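You operate a simulated robot arm through the tools that you are given. There is no shell and no other tool.

The job below is to be done with a simulated robot arm. You get a single attempt, and the scene is never put back.

JOB
Switch off and unplug the tape deck, then clean its head with the white swab.
Fine: plug in its REST; blue cleaner pad; swab back in its stand, door left open to dry. What is to be rubbed or washed off counts as gone when no trace of it is left.

Only the result counts: the job must be done as asked and must still hold three seconds after the hand-in. Knocking over, shifting, dropping, spilling or breaking anything else fails it.

ROBOT AND FRAMES
A 7-joint arm with a two-finger parallel gripper, fixed in place. Base frame: the origin is at the foot of the arm, x ahead of it, y to its left, z up; the work surface is at about z = 0.82. Readings come in m, rad, newtons and seconds.
Its first joint turns from -2.601 to 2.601 rad. Payload 3.43 kg.
The TCP is the grasp point between the finger pads, 0.03 m short of the fingertips. In the tool frame z runs along the fingers and y along their closing line. Largest opening 0.094 m; finger width 0.028, thickness 0.01; the body of the gripper, 0.05 by 0.096 m, starts 0.055 m behind the TCP.
Orientation is that of the tool frame in the base frame, as a unit quaternion [w, x, y, z]. With the fingers straight down and closing along the base's y, the tool's x points along the base's -x, its y along +y and its z along -z.

CONTROLS
- The arm moves only by the tool arm_command. Its argument "commands" is a list of rows, each a list of 7 numbers: the shift along the tool's x, y, z in units of 150 mm (1.0 is 150 mm), then the turn, a rotation vector about the tool's x, y, z in units of 90 degrees (1.0 is 90 degrees), then the gripper command, from -1 (shut) to 1 (fully open), values between in proportion. In form: [[x, y, z, rx, ry, rz, fingers], ...]. A call has 1 to 20 rows; each row is the pose to reach, as a shift and turn from the pose commanded when the call began, along the tool's axes at that moment. A call with a number of a shift or a turn outside -1 to 1 is refused whole. A row lasts 0.2 s, in which the tool goes at most 0.05 m and 0.15 rad; a call with a longer step from one row to the next is refused whole, and so is a gripper value outside its range. Where a pose cannot be reached the arm comes as near as it can. A force on the tool above 40 N (or 10 N above the force at the start of the call, whichever is more), or a blocked arm, ends the call early, and 0.2 s more pass. Each finger travels about 0.045 m/s and halts on what it meets, pressing with about 39 N; the grip force reading is that of the motor and also rises with nothing between the fingers. The clock runs only during rows and for 0.2 s after the last one: add rows that repeat a pose to give the fingers time. The reply holds the time, the measured pose of the TCP, the force on the tool along the base axes, the opening and the grip force, in the units named above and with some noise, with the torque about the TCP (base axes, N m) and any sound that the robot's microphone picked up.
- Cameras (640 x 400 px; columns grow to the right, rows downward): "scene" is fixed at [0.2198, 0.6511, 1.4781]; the picture's right is [-0.61, -0.79, 0.00], its down [-0.47, 0.36, -0.80] and it looks along [0.64, -0.49, -0.60] (base axes); focal length 316 px, centre (320, 200). "wrist" rides on the gripper at [0.076, 0.014, -0.102] in the tool frame; the picture's right is [-0.18, 0.98, 0.00], its down [-0.75, -0.14, -0.64] and it looks along [-0.63, -0.12, 0.77] (tool axes); focal length 243 px, centre (320, 200). There is no depth. A picture from a camera that has moved, and an enlarged one, comes with that camera's place and axes in the base frame and with its lens.
- capture(camera): a new picture of that camera. It takes no simulated time.
- close_up(camera, box): a new picture of the part [left, top, right, bottom] of that camera's present view, enlarged. It takes no simulated time.
- finish_job(): hands the job in; it is judged then, once.

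Nothing tells you positions but the pictures and the camera data. Unless the task says otherwise, let go and move clear before handing in.

The tools are called as a command line: name --pt "numbers of a row" for each row, then --argument value for the rest, lists and objects as JSON in quotes. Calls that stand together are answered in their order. arm_command: Moves the arm, as the interface text tells. Its arguments: {"type":"object","properties":{"commands":{"type":"array","items":{"type":"array","items":{"type":"number"}}}},"required":["commands"]} The other tools are called the same way: capture (camera) takes a picture; close_up (camera, box) takes an enlarged picture of a part of a camera's view; finish_job () hands the job in.

At the start:

```text
time_s: 0.0
eef_pos: [0.9656, 0.2077, 1.1783]
ee_rot: [0.0, -0.001, 1.0, 0.0]
contact_force: [-0.5, -0.1, -0.2]
torque: [-0.02, -0.02, -0.01]
grip_width: 0.0937
finger_force: 0.0
```

scene: 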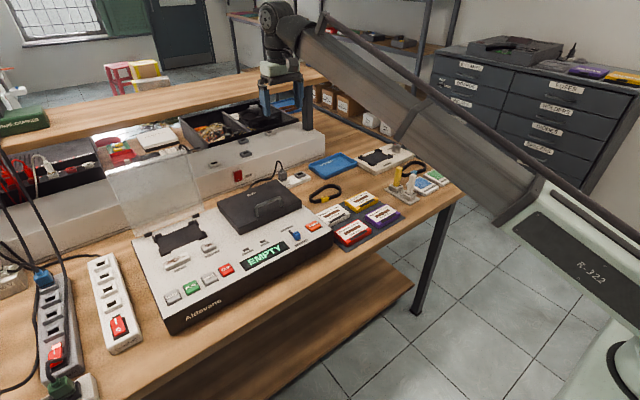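
wrist: 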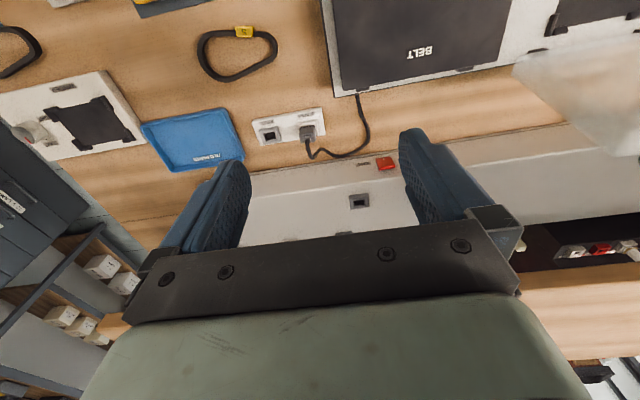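

I see a workbench with a tape deck, its belt lid, buttons, a small socket plate with a plug and a stand with swabs. I'll take enlarged views before moving.

close_up --camera "scene" --box '[100, 140, 340, 340]'

close_up --camera "scene" --box '[280, 130, 470, 260]'

close_up --camera "scene" --box '[200, 120, 330, 210]'

close_up --camera "wrist" --box '[180, 60, 460, 240]'

close_up --camera "scene" --box '[0, 90, 220, 250]'

close_up --camera "scene" --box '[0, 240, 180, 400]'

```text
2.00 times, centred on (220, 240) of scene
camera zoom: at [0.2198, 0.6511, 1.4781], right [-0.61, -0.79, 0.0], down [-0.47, 0.36, -0.8], along [0.64, -0.49, -0.6], focal length 632 px, centre (520, 120)
```

zoom: 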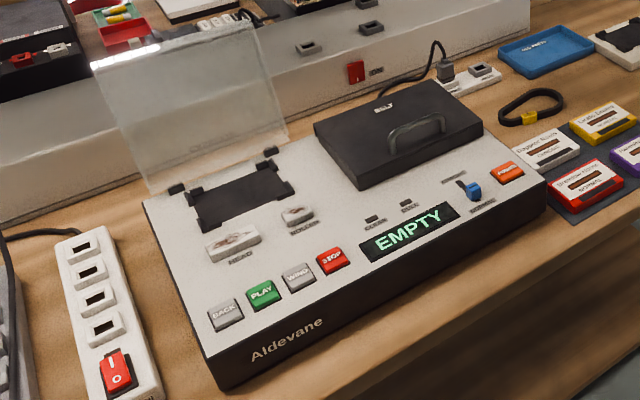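

```text
3.08 times, centred on (375, 195) of scene
camera zoom: at [0.2198, 0.6511, 1.4781], right [-0.61, -0.79, 0.0], down [-0.47, 0.36, -0.8], along [0.64, -0.49, -0.6], focal length 972 px, centre (151, 215)
```

zoom: 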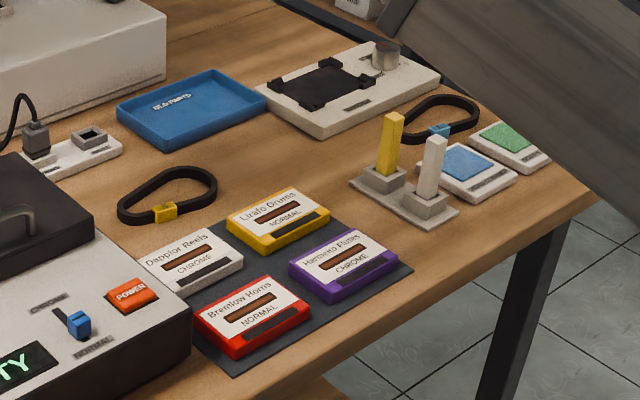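

```text
4.44 times, centred on (265, 165) of scene
camera zoom: at [0.2198, 0.6511, 1.4781], right [-0.61, -0.79, 0.0], down [-0.47, 0.36, -0.8], along [0.64, -0.49, -0.6], focal length 1405 px, centre (564, 356)
```

zoom: 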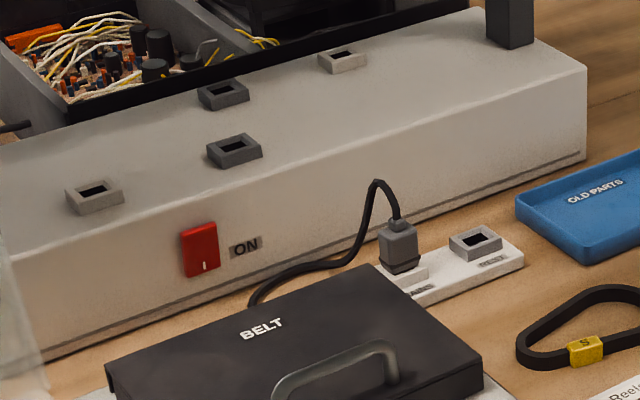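

```text
2.22 times, centred on (320, 150) of wrist
camera zoom: at [0.8893, 0.2225, 1.2826], right [0.18, 0.98, 0.0], down [0.75, -0.14, 0.64], along [0.63, -0.12, -0.77], focal length 539 px, centre (320, 311)
```

zoom: 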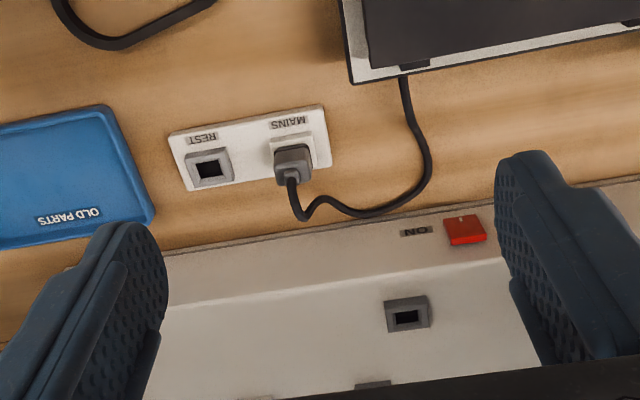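

```text
2.50 times, centred on (110, 170) of scene
camera zoom: at [0.2198, 0.6511, 1.4781], right [-0.61, -0.79, 0.0], down [-0.47, 0.36, -0.8], along [0.64, -0.49, -0.6], focal length 790 px, centre (845, 275)
```

zoom: 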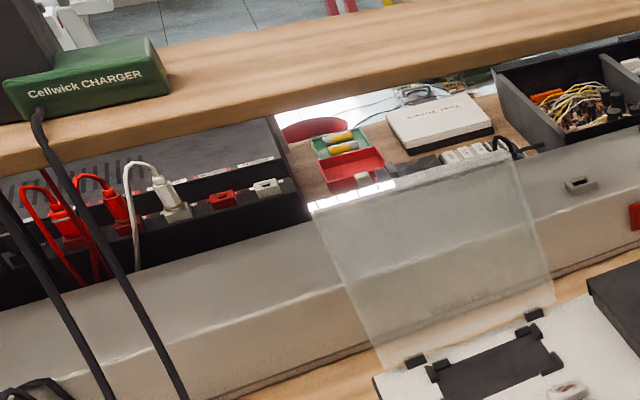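

```text
2.50 times, centred on (90, 320) of scene
camera zoom: at [0.2198, 0.6511, 1.4781], right [-0.61, -0.79, 0.0], down [-0.47, 0.36, -0.8], along [0.64, -0.49, -0.6], focal length 790 px, centre (895, -100)
```

zoom: 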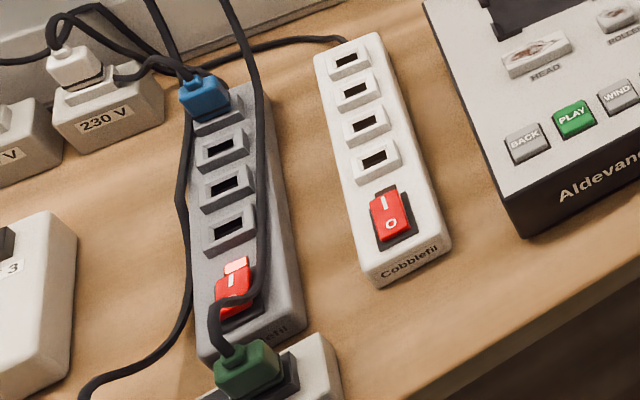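

The deck has an orange POWER button at its right and its plug is in MAINS. The swab stand and cleaner pads are further right. I'll bring the arm back over the deck so the wrist camera can locate these more precisely.

arm_command --pt "0.25 0.09 0 0 0 0 1" --pt "0.5 0.18 0 0 0 0 1" --pt "0.75 0.27 0 0 0 0 1" --pt "1.0 0.36 0 0 0 0 1"

capture --camera "wrist"

```text
time_s: 1.0
eef_pos: [0.8159, 0.2626, 1.1767]
ee_rot: [0.001, 0.0, 1.0, -0.001]
contact_force: [0.8, -0.6, 0.7]
torque: [-0.01, 0.03, 0.0]
grip_width: 0.0938
finger_force: 0.0
```

```text
taken
camera wrist: at [0.7396, 0.2771, 1.2807], right [0.18, 0.98, 0.0], down [0.75, -0.14, 0.64], along [0.63, -0.12, -0.77], focal length 243 px, centre (320, 200)
```

wrist: 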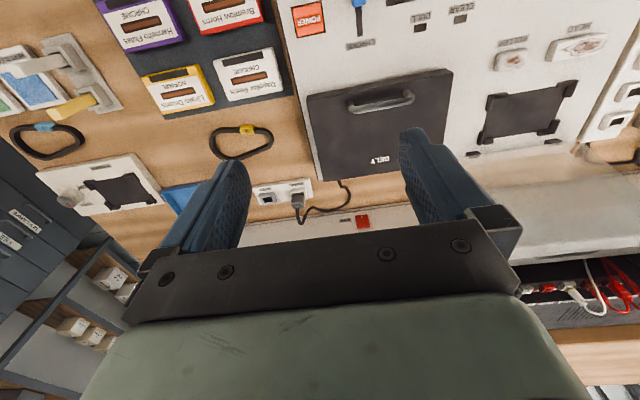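

close_up --camera "wrist" --box '[440, 0, 640, 125]'

close_up --camera "wrist" --box '[270, 0, 480, 130]'

close_up --camera "wrist" --box '[0, 20, 200, 145]'

close_up --camera "wrist" --box '[230, 150, 400, 250]'

```text
3.20 times, centred on (540, 62) of wrist
camera zoom: at [0.7396, 0.2771, 1.2807], right [0.18, 0.98, 0.0], down [0.75, -0.14, 0.64], along [0.63, -0.12, -0.77], focal length 776 px, centre (-384, 640)
```

zoom: 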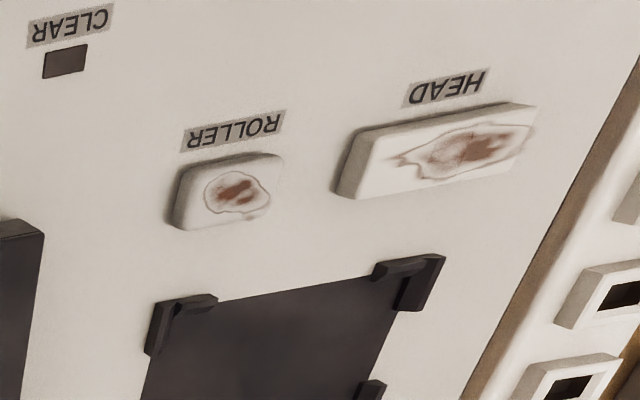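

```text
3.05 times, centred on (375, 65) of wrist
camera zoom: at [0.7396, 0.2771, 1.2807], right [0.18, 0.98, 0.0], down [0.75, -0.14, 0.64], along [0.63, -0.12, -0.77], focal length 739 px, centre (152, 611)
```

zoom: 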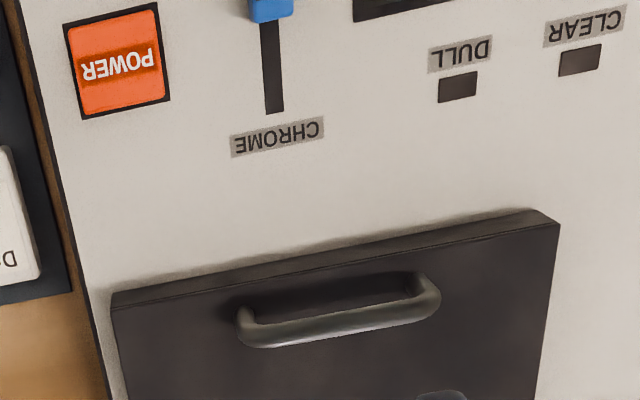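

```text
3.20 times, centred on (100, 82) of wrist
camera zoom: at [0.7396, 0.2771, 1.2807], right [0.18, 0.98, 0.0], down [0.75, -0.14, 0.64], along [0.63, -0.12, -0.77], focal length 776 px, centre (1024, 576)
```

zoom: 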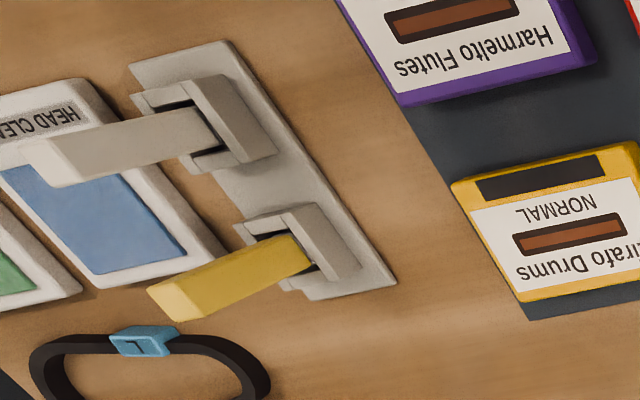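

```text
3.76 times, centred on (315, 200) of wrist
camera zoom: at [0.7396, 0.2771, 1.2807], right [0.18, 0.98, 0.0], down [0.75, -0.14, 0.64], along [0.63, -0.12, -0.77], focal length 913 px, centre (339, 200)
```

zoom: 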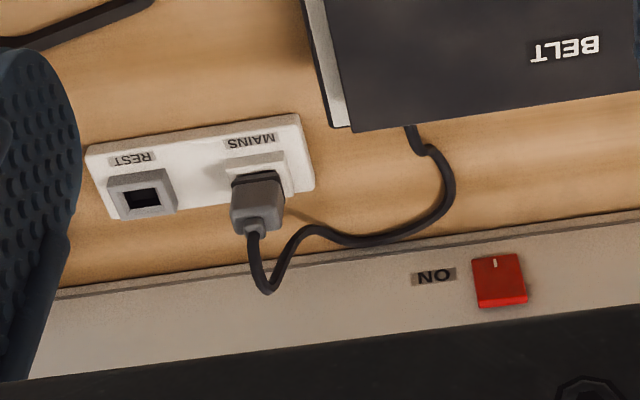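

The POWER button is at about (0.761, 0.258, 0.89). I'll close the fingers and hover above it.

arm_command --pt "0.18 -0.02 0.2 0 0 0 -1" --pt "0.36 -0.034 0.45 0 0 0 -1" --pt "0.366 -0.034 0.7 0 0 0 -1" --pt "0.366 -0.034 1.0 0 0 0 -1" --pt "0.366 -0.034 1.0 0 0 0 -1" --pt "0.366 -0.034 1.0 0 0 0 -1"

capture --camera "wrist"

capture --camera "scene"

```text
time_s: 2.4
eef_pos: [0.7602, 0.2558, 1.0291]
ee_rot: [0.0, -0.001, 1.0, 0.0]
contact_force: [0.2, 0.0, 0.0]
torque: [0.02, -0.02, 0.0]
grip_width: 0.0001
finger_force: 26.7
```

```text
taken
camera wrist: at [0.6833, 0.2699, 1.132], right [0.18, 0.98, 0.0], down [0.75, -0.14, 0.64], along [0.63, -0.12, -0.77], focal length 243 px, centre (320, 200)
```

wrist: 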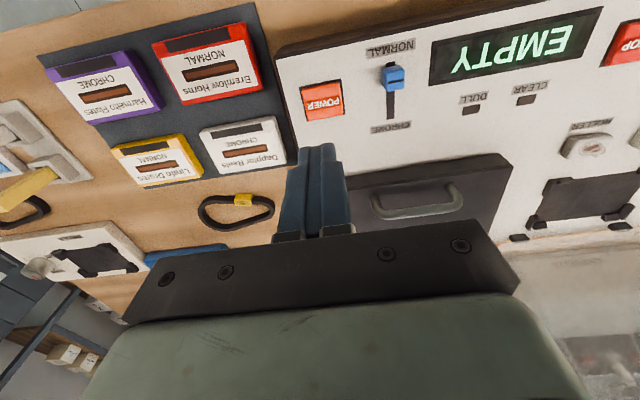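

```text
taken
```

scene: 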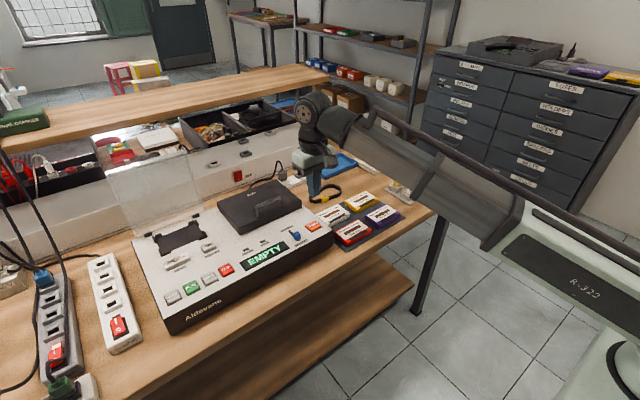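

The fingertips are over POWER. I'll press it gently.

arm_command --pt "0 0 0.25 0 0 0 -1" --pt "0 0 0.5 0 0 0 -1" --pt "0 0 0.62 0 0 0 -1" --pt "0 0 0.68 0 0 0 -1" --pt "0 0 0.71 0 0 0 -1" --pt "0 0 0.73 0 0 0 -1"

capture --camera "wrist"

close_up --camera "scene" --box '[220, 180, 380, 280]'

```text
time_s: 3.8
eef_pos: [0.7599, 0.2565, 0.9202]
ee_rot: [0.0, 0.0, 1.0, 0.0]
contact_force: [-5.0, 0.8, 16.0]
torque: [0.02, 0.15, -0.03]
grip_width: 0.0
finger_force: 32.7
heard: click
```

```text
taken
camera wrist: at [0.6832, 0.271, 1.0241], right [0.18, 0.98, 0.0], down [0.75, -0.14, 0.64], along [0.63, -0.12, -0.77], focal length 243 px, centre (320, 200)
```

wrist: 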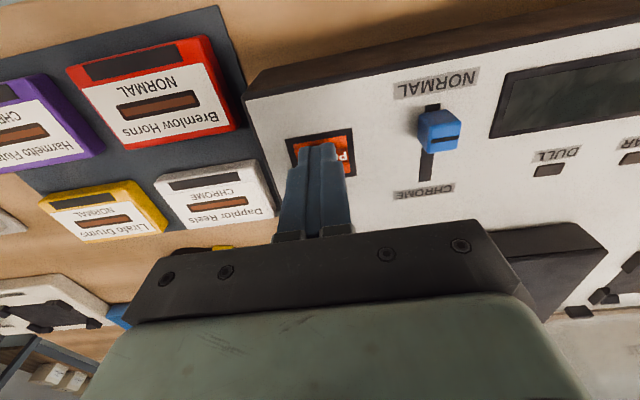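

```text
4.00 times, centred on (300, 230) of scene
camera zoom: at [0.2198, 0.6511, 1.4781], right [-0.61, -0.79, 0.0], down [-0.47, 0.36, -0.8], along [0.64, -0.49, -0.6], focal length 1264 px, centre (400, 80)
```

zoom: 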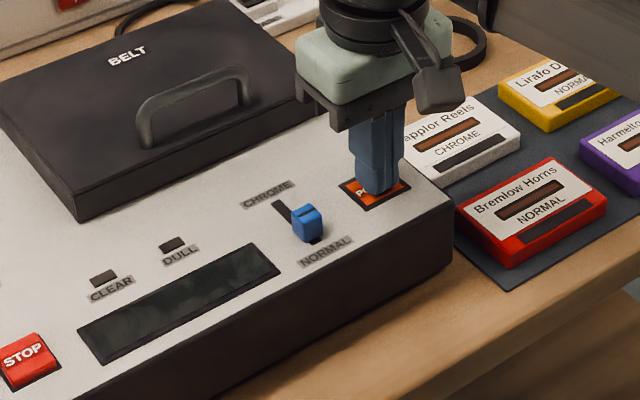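

The click came and the display went dark. I'll rise clear and open the fingers.

arm_command --pt "0 0 -0.2 0 0 0 -1" --pt "0 0 -0.5 0 0 0 -0.5" --pt "0 0 -0.8 0 0 0 0" --pt "0 0 -1.0 0 0 0 0.2"

close_up --camera "scene" --box '[220, 130, 380, 280]'

```text
time_s: 4.8
eef_pos: [0.7609, 0.2563, 1.0717]
ee_rot: [0.0, 0.001, 1.0, 0.0]
contact_force: [0.3, 0.6, -0.4]
torque: [0.01, 0.01, 0.03]
grip_width: 0.0562
finger_force: 0.1
```

```text
2.67 times, centred on (300, 205) of scene
camera zoom: at [0.2198, 0.6511, 1.4781], right [-0.61, -0.79, 0.0], down [-0.47, 0.36, -0.8], along [0.64, -0.49, -0.6], focal length 843 px, centre (373, 187)
```

zoom: 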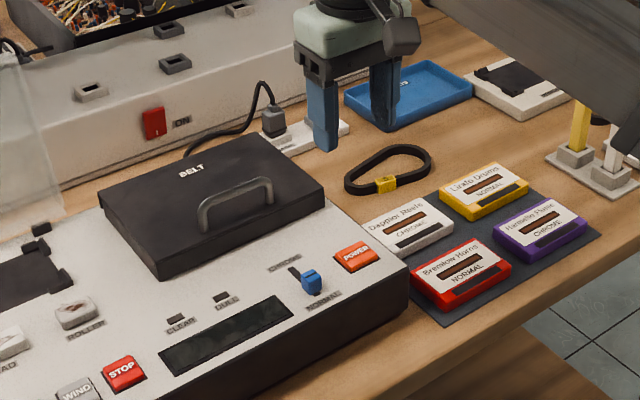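

The deck is off: display dark, button lifted free. Next I'll move toward the plug at about (1.067, 0.168, 0.87), tilting the tool forward for reach.

arm_command --pt "-0.25 -0.147 0 0 -0.0833 0 0.2" --pt "-0.5 -0.294 0 0 -0.1667 0 0.2" --pt "-0.75 -0.44 0 0 -0.25 0 0.2" --pt "-1.0 -0.587 0 0 -0.333 0 0.2"

capture --camera "wrist"

capture --camera "scene"

```text
time_s: 5.8
eef_pos: [0.9115, 0.168, 1.0688]
ee_rot: [0.26, 0.0, 0.966, 0.0]
contact_force: [0.4, -0.2, -0.2]
torque: [0.0, 0.0, 0.02]
grip_width: 0.0563
finger_force: 0.1
```

```text
taken
camera wrist: at [0.7936, 0.1829, 1.1208], right [0.16, 0.98, 0.09], down [0.33, -0.14, 0.93], along [0.93, -0.12, -0.35], focal length 243 px, centre (320, 200)
```

wrist: 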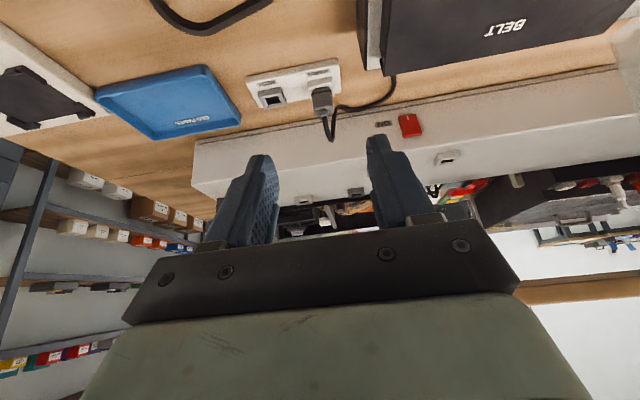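

```text
taken
```

scene: 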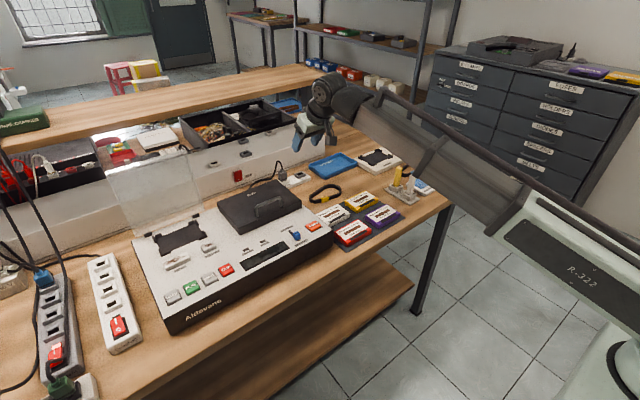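

close_up --camera "wrist" --box '[230, 50, 430, 175]'

```text
3.20 times, centred on (330, 112) of wrist
camera zoom: at [0.7936, 0.1829, 1.1208], right [0.16, 0.98, 0.09], down [0.33, -0.14, 0.93], along [0.93, -0.12, -0.35], focal length 776 px, centre (288, 480)
```

zoom: 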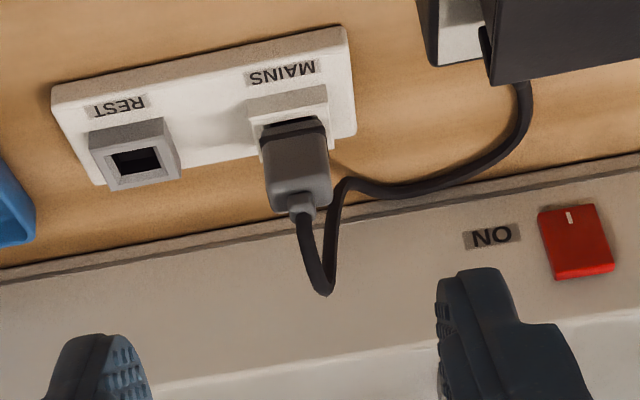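

The plug body spans roughly z 0.856–0.884 at (1.067, 0.167). I'll approach along a diagonal above it.

arm_command --pt "-0.098 0 0.23 0 0 0 0.2" --pt "-0.196 0 0.46 0 0 0 0.2" --pt "-0.294 0 0.69 0 0 0 0.2" --pt "-0.393 0 0.92 0 0 0 0.2"

capture --camera "wrist"

close_up --camera "scene" --box '[220, 120, 380, 220]'

```text
time_s: 6.8
eef_pos: [1.0315, 0.1682, 0.9783]
ee_rot: [0.259, 0.001, 0.966, 0.0]
contact_force: [0.1, -0.5, 0.3]
torque: [0.0, -0.02, 0.0]
grip_width: 0.0562
finger_force: 0.1
```

```text
taken
camera wrist: at [0.9143, 0.1826, 1.0305], right [0.16, 0.98, 0.09], down [0.33, -0.14, 0.93], along [0.93, -0.12, -0.35], focal length 243 px, centre (320, 200)
```

wrist: 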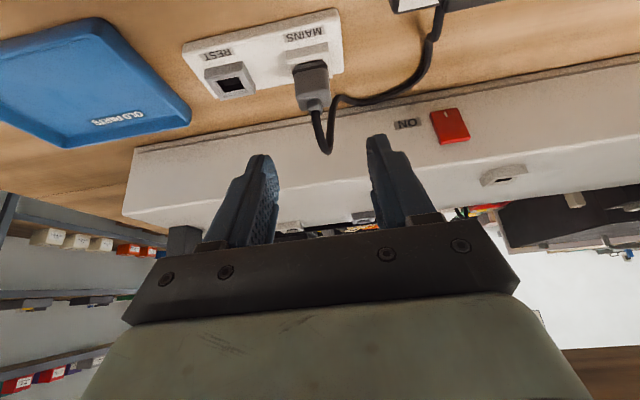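

```text
4.00 times, centred on (300, 170) of scene
camera zoom: at [0.2198, 0.6511, 1.4781], right [-0.61, -0.79, 0.0], down [-0.47, 0.36, -0.8], along [0.64, -0.49, -0.6], focal length 1264 px, centre (400, 320)
```

zoom: 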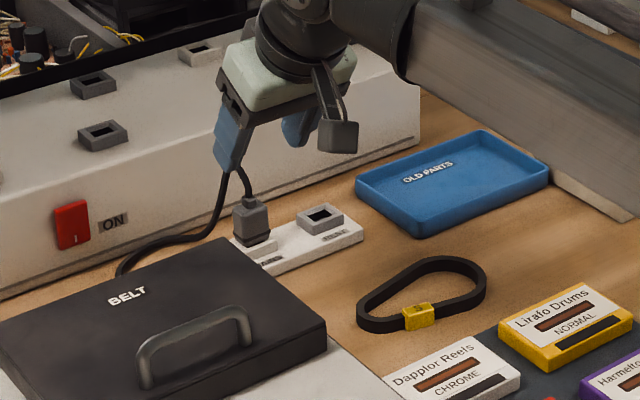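

Aligned above the plug. I'll descend so only the fingertips straddle the plug body.

arm_command --pt "0.037 -0.005 0.143 0 0 0 0.2" --pt "0.075 -0.005 0.286 0 0 0 0.2" --pt "0.112 -0.005 0.428 0 0 0 0.2" --pt "0.149 -0.005 0.571 0 0 0 0.2"

capture --camera "wrist"

close_up --camera "scene" --box '[250, 150, 330, 200]'

```text
time_s: 7.8
eef_pos: [1.0532, 0.169, 0.8938]
ee_rot: [0.258, 0.0, 0.966, 0.0]
contact_force: [0.3, 0.4, 0.1]
torque: [0.03, -0.01, 0.0]
grip_width: 0.0564
finger_force: 0.1
```

```text
taken
camera wrist: at [0.9368, 0.183, 0.9456], right [0.16, 0.98, 0.09], down [0.33, -0.14, 0.93], along [0.93, -0.12, -0.35], focal length 243 px, centre (320, 200)
```

wrist: 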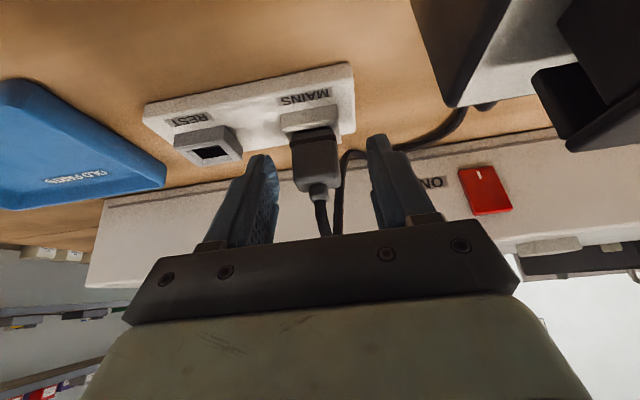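

```text
8.00 times, centred on (290, 175) of scene
camera zoom: at [0.2198, 0.6511, 1.4781], right [-0.61, -0.79, 0.0], down [-0.47, 0.36, -0.8], along [0.64, -0.49, -0.6], focal length 2528 px, centre (560, 400)
```

zoom: 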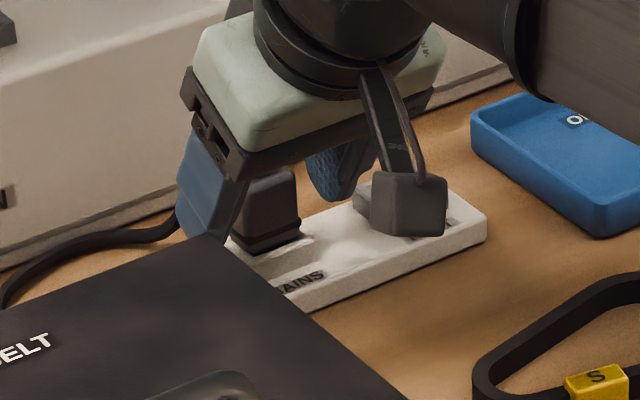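

The plug is centred between the fingers. Closing on it.

arm_command --pt "0 0 0 0 0 0 -0.2" --pt "0 0 0 0 0 0 -0.6" --pt "0 0 0 0 0 0 -1" --pt "0 0 0 0 0 0 -1" --pt "0 0 0 0 0 0 -1"

close_up --camera "wrist" --box '[220, 60, 420, 260]'

```text
time_s: 9.0
eef_pos: [1.0541, 0.1667, 0.8937]
ee_rot: [0.259, 0.0, 0.966, -0.001]
contact_force: [-0.3, -17.1, 2.7]
torque: [-0.63, -0.07, -0.35]
grip_width: 0.0281
finger_force: 39.3
```

```text
2.00 times, centred on (320, 160) of wrist
camera zoom: at [0.9367, 0.1816, 0.9461], right [0.16, 0.98, 0.09], down [0.33, -0.14, 0.93], along [0.93, -0.12, -0.35], focal length 485 px, centre (320, 280)
```

zoom: 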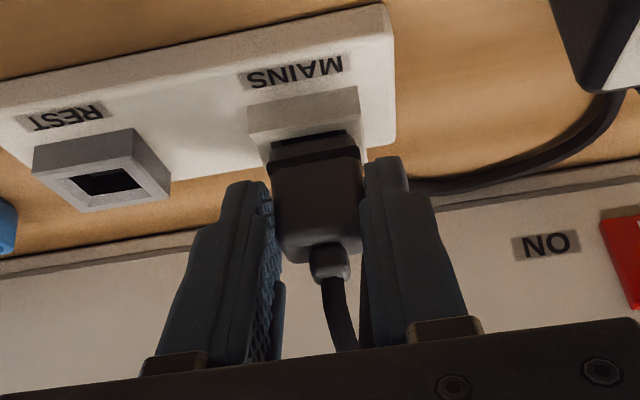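

Grip holds at 28 mm. Now I'll pull the plug straight up.

arm_command --pt "0 -0.012 0 0 0 0 -1" --pt "-0.033 -0.012 -0.058 0 0 0 -1" --pt "-0.067 -0.012 -0.116 0 0 0 -1" --pt "-0.117 -0.012 -0.202 0 0 0 -1" --pt "-0.167 -0.012 -0.289 0 0 0 -1" --pt "-0.217 -0.012 -0.375 0 0 0 -1"

capture --camera "wrist"

close_up --camera "scene" --box '[240, 130, 340, 200]'

```text
time_s: 10.4
eef_pos: [1.0548, 0.1673, 0.9582]
ee_rot: [0.259, 0.0, 0.966, 0.0]
contact_force: [-0.5, -0.4, -0.8]
torque: [0.03, 0.02, 0.04]
grip_width: 0.0282
finger_force: 39.1
```

```text
taken
camera wrist: at [0.9375, 0.1821, 1.0106], right [0.16, 0.98, 0.09], down [0.33, -0.14, 0.93], along [0.93, -0.12, -0.35], focal length 243 px, centre (320, 200)
```

wrist: 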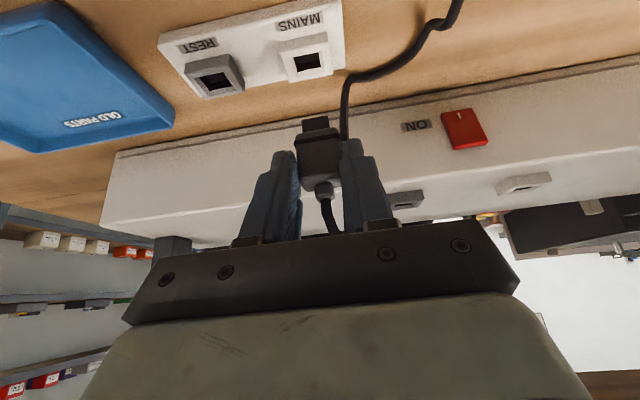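

```text
5.71 times, centred on (290, 165) of scene
camera zoom: at [0.2198, 0.6511, 1.4781], right [-0.61, -0.79, 0.0], down [-0.47, 0.36, -0.8], along [0.64, -0.49, -0.6], focal length 1806 px, centre (491, 400)
```

zoom: 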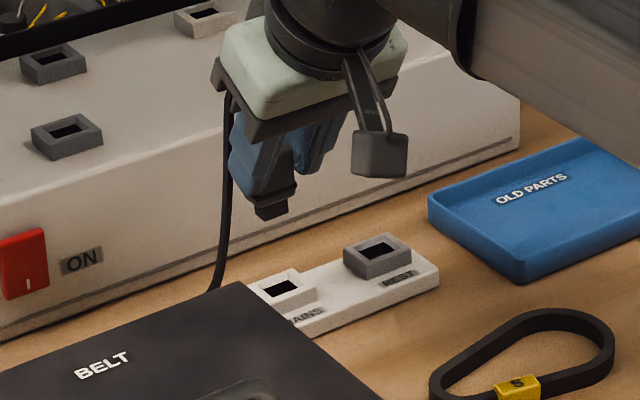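

The plug is out. Now I'll measure the REST socket relative to MAINS.

close_up --camera "wrist" --box '[150, 0, 350, 125]'

close_up --camera "scene" --box '[280, 165, 320, 190]'

```text
3.20 times, centred on (250, 62) of wrist
camera zoom: at [0.9375, 0.1821, 1.0106], right [0.16, 0.98, 0.09], down [0.33, -0.14, 0.93], along [0.93, -0.12, -0.35], focal length 776 px, centre (544, 640)
```

zoom: 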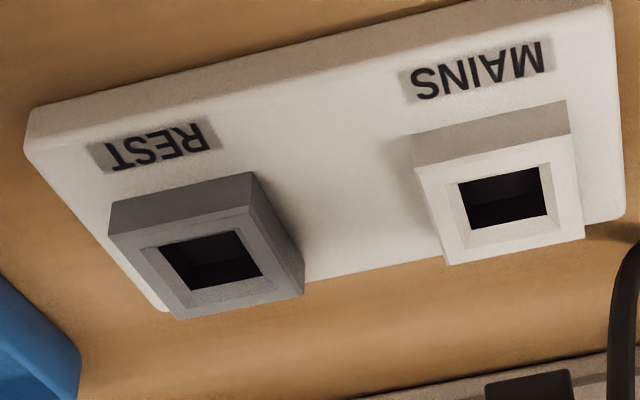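

```text
16.00 times, centred on (300, 178) of scene
camera zoom: at [0.2198, 0.6511, 1.4781], right [-0.61, -0.79, 0.0], down [-0.47, 0.36, -0.8], along [0.64, -0.49, -0.6], focal length 5057 px, centre (640, 560)
```

zoom: 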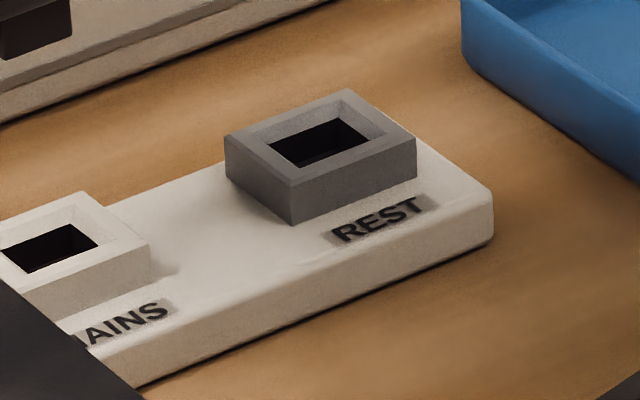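

REST lies 72–73 mm to the right of MAINS along -y with the same x. I'll move over it while still raised.

arm_command --pt "0 -0.16 0 0 0 0 -1" --pt "0 -0.32 0 0 0 0 -1" --pt "0 -0.487 0 0 0 0 -1" --pt "0 -0.487 0 0 0 0 -1"

close_up --camera "wrist" --box '[220, 0, 420, 250]'

close_up --camera "scene" --box '[250, 130, 350, 200]'

```text
time_s: 11.4
eef_pos: [1.054, 0.0933, 0.9596]
ee_rot: [0.259, 0.0, 0.966, 0.0]
contact_force: [0.0, -0.4, -0.7]
torque: [-0.03, 0.02, 0.01]
grip_width: 0.0278
finger_force: 38.8
```

```text
1.60 times, centred on (320, 125) of wrist
camera zoom: at [0.9366, 0.1079, 1.0112], right [0.16, 0.98, 0.09], down [0.33, -0.14, 0.93], along [0.93, -0.12, -0.35], focal length 388 px, centre (320, 320)
```

zoom: 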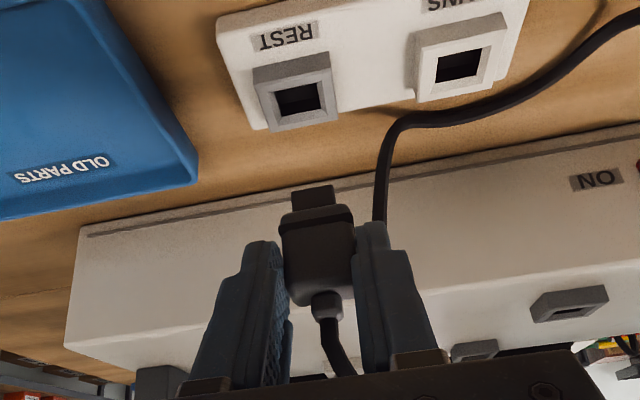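

```text
5.71 times, centred on (300, 165) of scene
camera zoom: at [0.2198, 0.6511, 1.4781], right [-0.61, -0.79, 0.0], down [-0.47, 0.36, -0.8], along [0.64, -0.49, -0.6], focal length 1806 px, centre (434, 400)
```

zoom: 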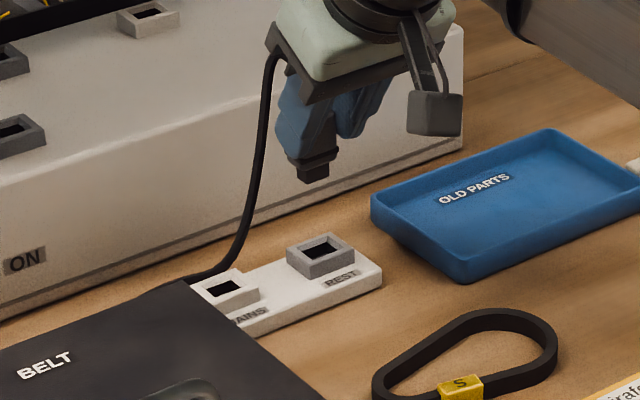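

REST now sits at exactly the same image spot MAINS had after extraction, so the alignment is right. Pushing the plug down in.

arm_command --pt "0.06 0 0.104 0 0 0 -1" --pt "0.11 0 0.19 0 0 0 -1" --pt "0.15 0 0.259 0 0 0 -1" --pt "0.18 0 0.311 0 0 0 -1" --pt "0.205 0 0.354 0 0 0 -1" --pt "0.217 0 0.375 0 0 0 -1" --pt "0.219 0 0.379 0 0 0 -1"

close_up --camera "wrist" --box '[220, 60, 420, 260]'

close_up --camera "scene" --box '[250, 130, 350, 200]'

```text
time_s: 13.0
eef_pos: [1.0551, 0.0919, 0.893]
ee_rot: [0.259, -0.001, 0.966, 0.0]
contact_force: [0.4, -13.7, 7.1]
torque: [-0.56, -0.12, -0.25]
grip_width: 0.0279
finger_force: 39.3
```

```text
2.00 times, centred on (320, 160) of wrist
camera zoom: at [0.9368, 0.1066, 0.9456], right [0.16, 0.98, 0.09], down [0.33, -0.14, 0.93], along [0.93, -0.12, -0.35], focal length 485 px, centre (320, 280)
```

zoom: 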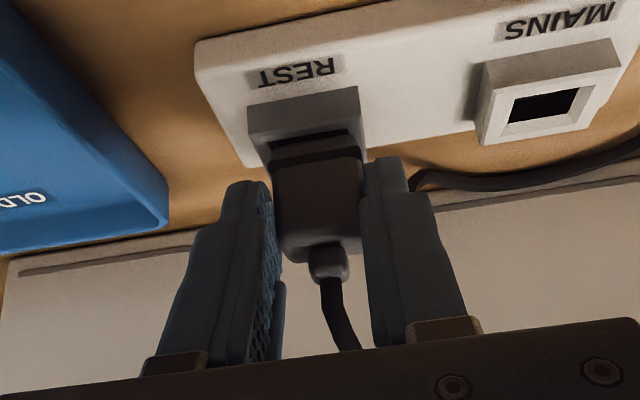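

```text
5.71 times, centred on (300, 165) of scene
camera zoom: at [0.2198, 0.6511, 1.4781], right [-0.61, -0.79, 0.0], down [-0.47, 0.36, -0.8], along [0.64, -0.49, -0.6], focal length 1806 px, centre (434, 400)
```

zoom: 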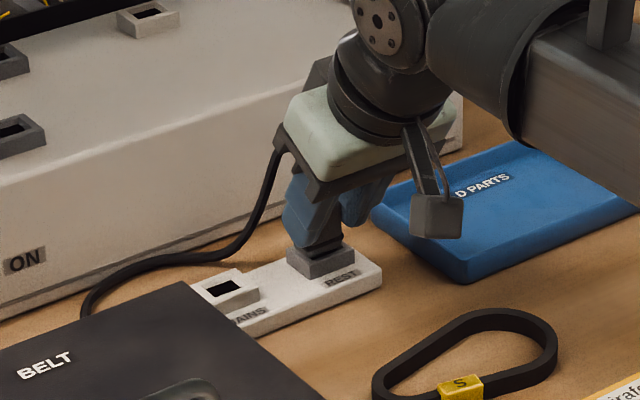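

The plug looks seated in REST just as it was in MAINS. I'll release it and back off upward.

arm_command --pt "0 -0.008 0.005 0 0 0 -1" --pt "0 -0.008 0.005 0 0 0 -0.3" --pt "0 -0.008 0.005 0 0 0 0.1" --pt "0 -0.008 0.005 0 0 0 0.2" --pt "0 -0.008 0 0 0 0 0.2" --pt "-0.05 -0.008 -0.1 0 0 0 0.2" --pt "-0.15 -0.008 -0.26 0 0 0 0.2" --pt "-0.3 -0.008 -0.5 0 0 0 0.2" --pt "-0.45 -0.008 -0.75 0 0 0 0.2"

close_up --camera "wrist" --box '[220, 0, 420, 160]'

close_up --camera "scene" --box '[250, 130, 350, 200]'

```text
time_s: 15.0
eef_pos: [1.0568, 0.0922, 1.0239]
ee_rot: [0.258, 0.001, 0.966, 0.0]
contact_force: [-0.3, -0.7, -1.0]
torque: [-0.02, 0.0, 0.04]
grip_width: 0.0563
finger_force: 0.1
```

```text
2.50 times, centred on (320, 80) of wrist
camera zoom: at [0.9391, 0.1067, 1.0758], right [0.16, 0.98, 0.09], down [0.33, -0.14, 0.93], along [0.93, -0.12, -0.35], focal length 606 px, centre (320, 500)
```

zoom: 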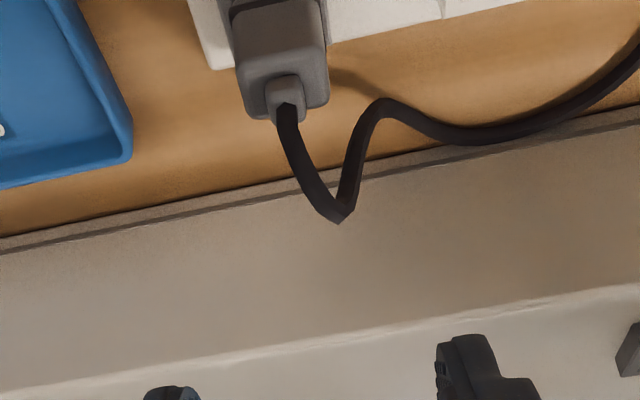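

```text
5.71 times, centred on (300, 165) of scene
camera zoom: at [0.2198, 0.6511, 1.4781], right [-0.61, -0.79, 0.0], down [-0.47, 0.36, -0.8], along [0.64, -0.49, -0.6], focal length 1806 px, centre (434, 400)
```

zoom: 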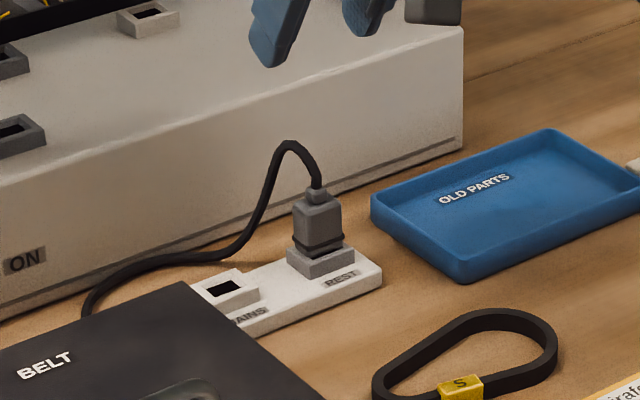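

close_up --camera "scene" --box '[286, 155, 326, 185]'

capture --camera "wrist"

```text
13.33 times, centred on (306, 170) of scene
camera zoom: at [0.2198, 0.6511, 1.4781], right [-0.61, -0.79, 0.0], down [-0.47, 0.36, -0.8], along [0.64, -0.49, -0.6], focal length 4214 px, centre (507, 600)
```

zoom: 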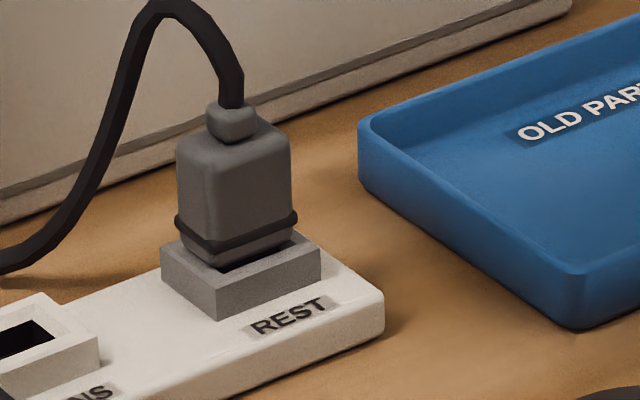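

```text
taken
camera wrist: at [0.9391, 0.1067, 1.0758], right [0.16, 0.98, 0.09], down [0.33, -0.14, 0.93], along [0.93, -0.12, -0.35], focal length 243 px, centre (320, 200)
```

wrist: 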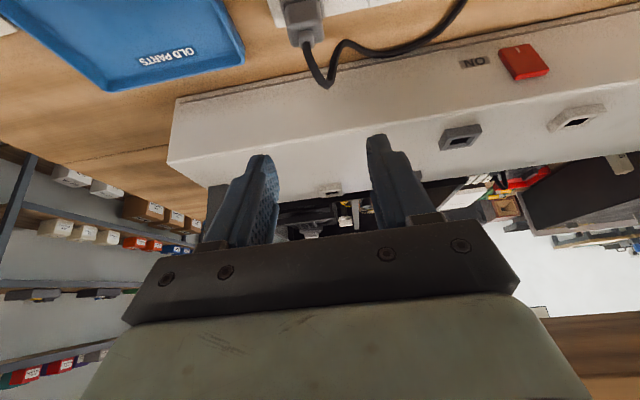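

The plug is in REST, upright and seated. Next I'll go toward the swab stand, bringing the tool back upright.

arm_command --pt "0.147 -0.187 -0.147 0 0.0667 0 0.2" --pt "0.293 -0.373 -0.293 0 0.1333 0 0.2" --pt "0.44 -0.56 -0.44 0 0.2 0 0.2" --pt "0.587 -0.747 -0.587 0 0.2667 0 0.2" --pt "0.733 -0.933 -0.733 0 0.333 0 0.2"

arm_command --pt "0.25 -0.1 0 0 0 0 0.2" --pt "0.5 -0.15 0 0 0 0 0.2" --pt "0.75 -0.2 0 0 0 0 0.2" --pt "1.0 -0.25 0 0 0 0 0.2"

capture --camera "wrist"

capture --camera "scene"

```text
time_s: 16.2
eef_pos: [0.9058, -0.0488, 1.0638]
ee_rot: [-0.001, 0.0, 1.0, 0.0]
contact_force: [0.5, -0.7, -0.2]
torque: [-0.02, -0.03, -0.03]
grip_width: 0.0562
finger_force: 0.2
```

```text
time_s: 17.2
eef_pos: [0.7585, -0.0881, 1.0633]
ee_rot: [0.0, 0.0, 1.0, 0.0]
contact_force: [-0.1, 0.4, 0.4]
torque: [-0.01, 0.05, 0.03]
grip_width: 0.0564
finger_force: 0.2
```

```text
taken
camera wrist: at [0.6811, -0.0734, 1.1672], right [0.18, 0.98, 0.0], down [0.75, -0.14, 0.64], along [0.63, -0.12, -0.77], focal length 243 px, centre (320, 200)
```

wrist: 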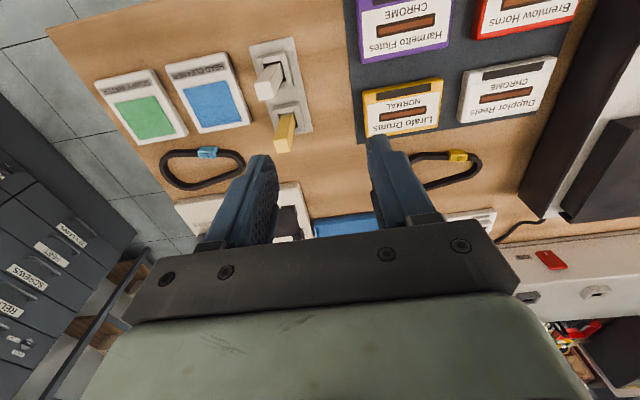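

```text
taken
```

scene: 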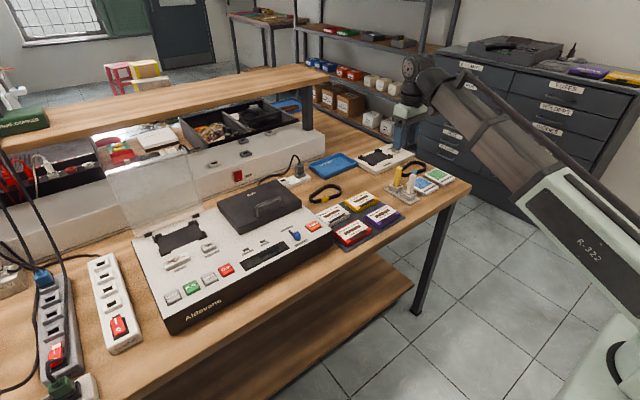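

close_up --camera "wrist" --box '[220, 25, 348, 165]'

close_up --camera "wrist" --box '[80, 30, 280, 155]'

close_up --camera "scene" --box '[370, 155, 450, 210]'

```text
2.86 times, centred on (284, 95) of wrist
camera zoom: at [0.6811, -0.0734, 1.1672], right [0.18, 0.98, 0.0], down [0.75, -0.14, 0.64], along [0.63, -0.12, -0.77], focal length 693 px, centre (423, 500)
```

zoom: 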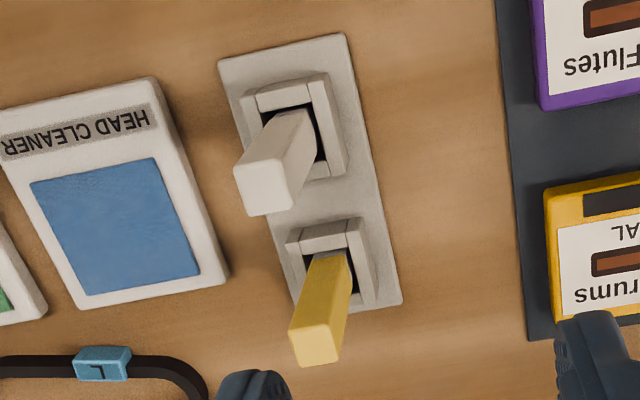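

```text
3.20 times, centred on (180, 92) of wrist
camera zoom: at [0.6811, -0.0734, 1.1672], right [0.18, 0.98, 0.0], down [0.75, -0.14, 0.64], along [0.63, -0.12, -0.77], focal length 776 px, centre (768, 544)
```

zoom: 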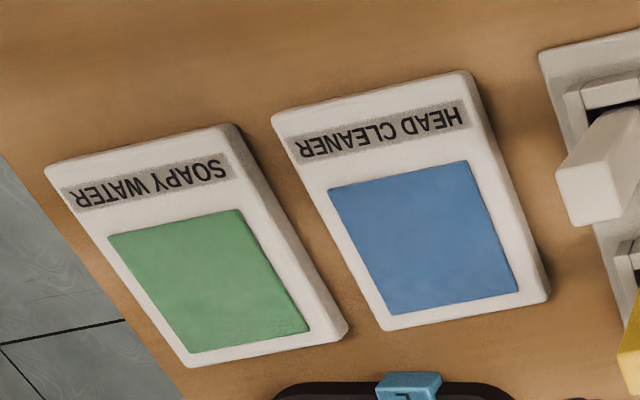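

```text
7.27 times, centred on (410, 182) of scene
camera zoom: at [0.2198, 0.6511, 1.4781], right [-0.61, -0.79, 0.0], down [-0.47, 0.36, -0.8], along [0.64, -0.49, -0.6], focal length 2299 px, centre (-334, 327)
```

zoom: 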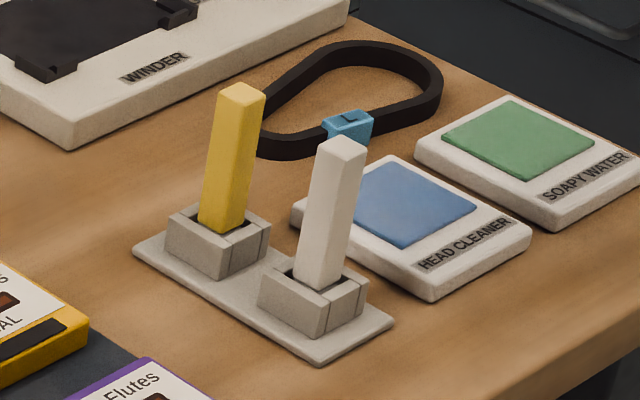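

The white swab stands at about (0.738, -0.139), top at z ≈ 0.92, and HEAD CLEANER is the blue pad. The head lies about 1.04 m out. I'll grasp with the tool tilted 30° so the swab can stay vertical there.

arm_command --pt "0.034 -0.085 0.1 0 -0.0833 0 0.2" --pt "0.068 -0.17 0.2 0 -0.1667 0 0.2" --pt "0.103 -0.255 0.3 0 -0.25 0 0.2" --pt "0.137 -0.34 0.4 0 -0.333 0 0.2" --pt "0.137 -0.34 0.4 0 -0.333 0 0.2"

capture --camera "wrist"

close_up --camera "scene" --box '[370, 120, 470, 200]'

```text
time_s: 18.4
eef_pos: [0.7373, -0.1395, 1.0054]
ee_rot: [0.26, 0.0, 0.966, 0.0]
contact_force: [0.4, -0.1, 0.2]
torque: [-0.01, 0.01, 0.03]
grip_width: 0.0565
finger_force: 0.0
```

```text
taken
camera wrist: at [0.6192, -0.1247, 1.0562], right [0.16, 0.98, 0.09], down [0.33, -0.14, 0.93], along [0.93, -0.12, -0.35], focal length 243 px, centre (320, 200)
```

wrist: 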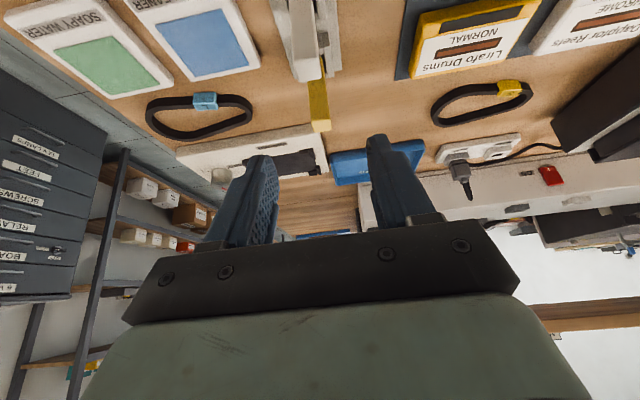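

```text
5.00 times, centred on (420, 160) of scene
camera zoom: at [0.2198, 0.6511, 1.4781], right [-0.61, -0.79, 0.0], down [-0.47, 0.36, -0.8], along [0.64, -0.49, -0.6], focal length 1580 px, centre (-180, 400)
```

zoom: 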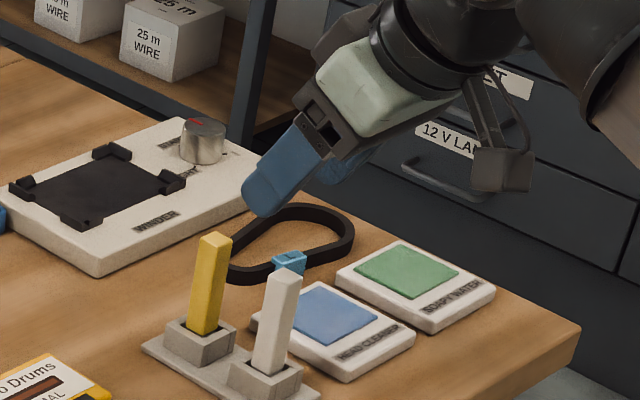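

close_up --camera "wrist" --box '[240, 0, 400, 140]'

```text
2.86 times, centred on (320, 70) of wrist
camera zoom: at [0.6192, -0.1247, 1.0562], right [0.16, 0.98, 0.09], down [0.33, -0.14, 0.93], along [0.93, -0.12, -0.35], focal length 693 px, centre (320, 571)
```

zoom: 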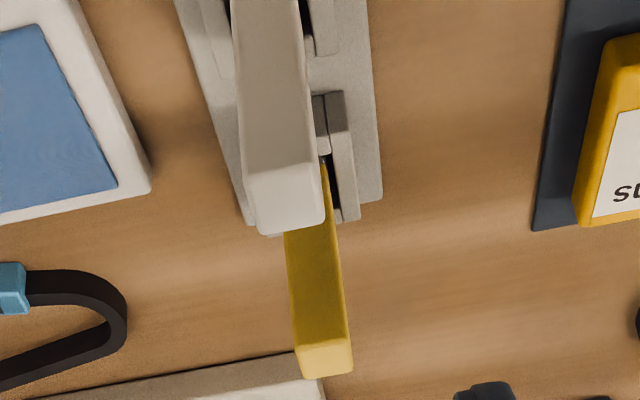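

Prediction and picture agree within a millimetre. Descending around the white swab and gripping.

arm_command --pt "0.12 -0.003 0.207 0 0 0 0.2" --pt "0.23 -0.003 0.398 0 0 0 0.2" --pt "0.31 -0.003 0.537 0 0 0 0.2" --pt "0.368 -0.003 0.637 0 0 0 0.2" --pt "0.368 -0.003 0.637 0 0 0 0.2"

capture --camera "wrist"

close_up --camera "scene" --box '[370, 140, 450, 210]'

```text
time_s: 19.6
eef_pos: [0.7378, -0.1383, 0.8944]
ee_rot: [0.259, 0.0, 0.966, -0.001]
contact_force: [-0.9, 0.4, -0.2]
torque: [-0.03, 0.03, -0.02]
grip_width: 0.0564
finger_force: 0.1
```

```text
taken
camera wrist: at [0.6197, -0.1235, 0.9463], right [0.16, 0.98, 0.09], down [0.33, -0.14, 0.93], along [0.93, -0.12, -0.35], focal length 243 px, centre (320, 200)
```

wrist: 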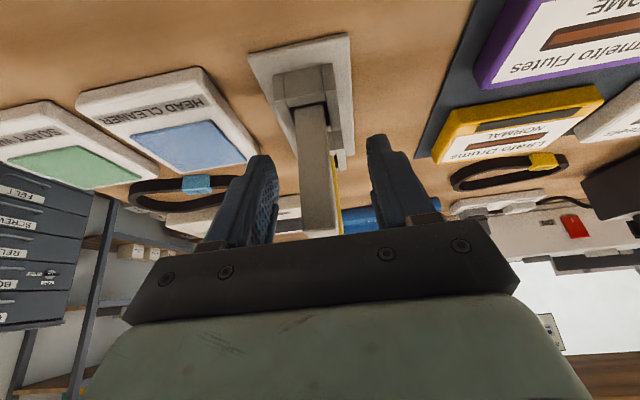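

```text
5.71 times, centred on (410, 175) of scene
camera zoom: at [0.2198, 0.6511, 1.4781], right [-0.61, -0.79, 0.0], down [-0.47, 0.36, -0.8], along [0.64, -0.49, -0.6], focal length 1806 px, centre (-194, 343)
```

zoom: 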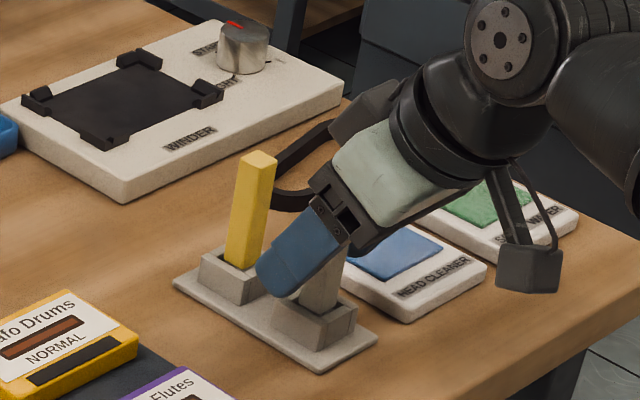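

Swab is centred between the fingers. Gripping it.

arm_command --pt "0 0 0 0 0 0 -0.2" --pt "0 0 0 0 0 0 -0.6" --pt "0 0 0 0 0 0 -1" --pt "0 0 0 0 0 0 -1" --pt "0 0 0 0 0 0 -1" --pt "0 0 0 0 0 0 -1"

capture --camera "wrist"

```text
time_s: 21.0
eef_pos: [0.7368, -0.1372, 0.8933]
ee_rot: [0.258, -0.001, 0.966, -0.001]
contact_force: [0.2, 0.7, -1.2]
torque: [-0.01, -0.02, 0.0]
grip_width: 0.0197
finger_force: 39.3
```

```text
taken
camera wrist: at [0.6197, -0.1235, 0.9466], right [0.16, 0.98, 0.09], down [0.33, -0.14, 0.93], along [0.93, -0.12, -0.35], focal length 243 px, centre (320, 200)
```

wrist: 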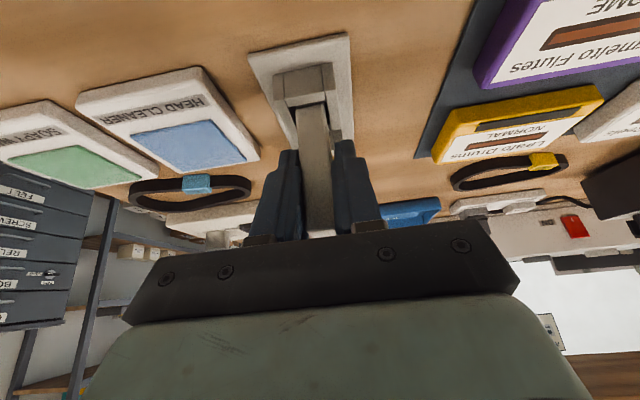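

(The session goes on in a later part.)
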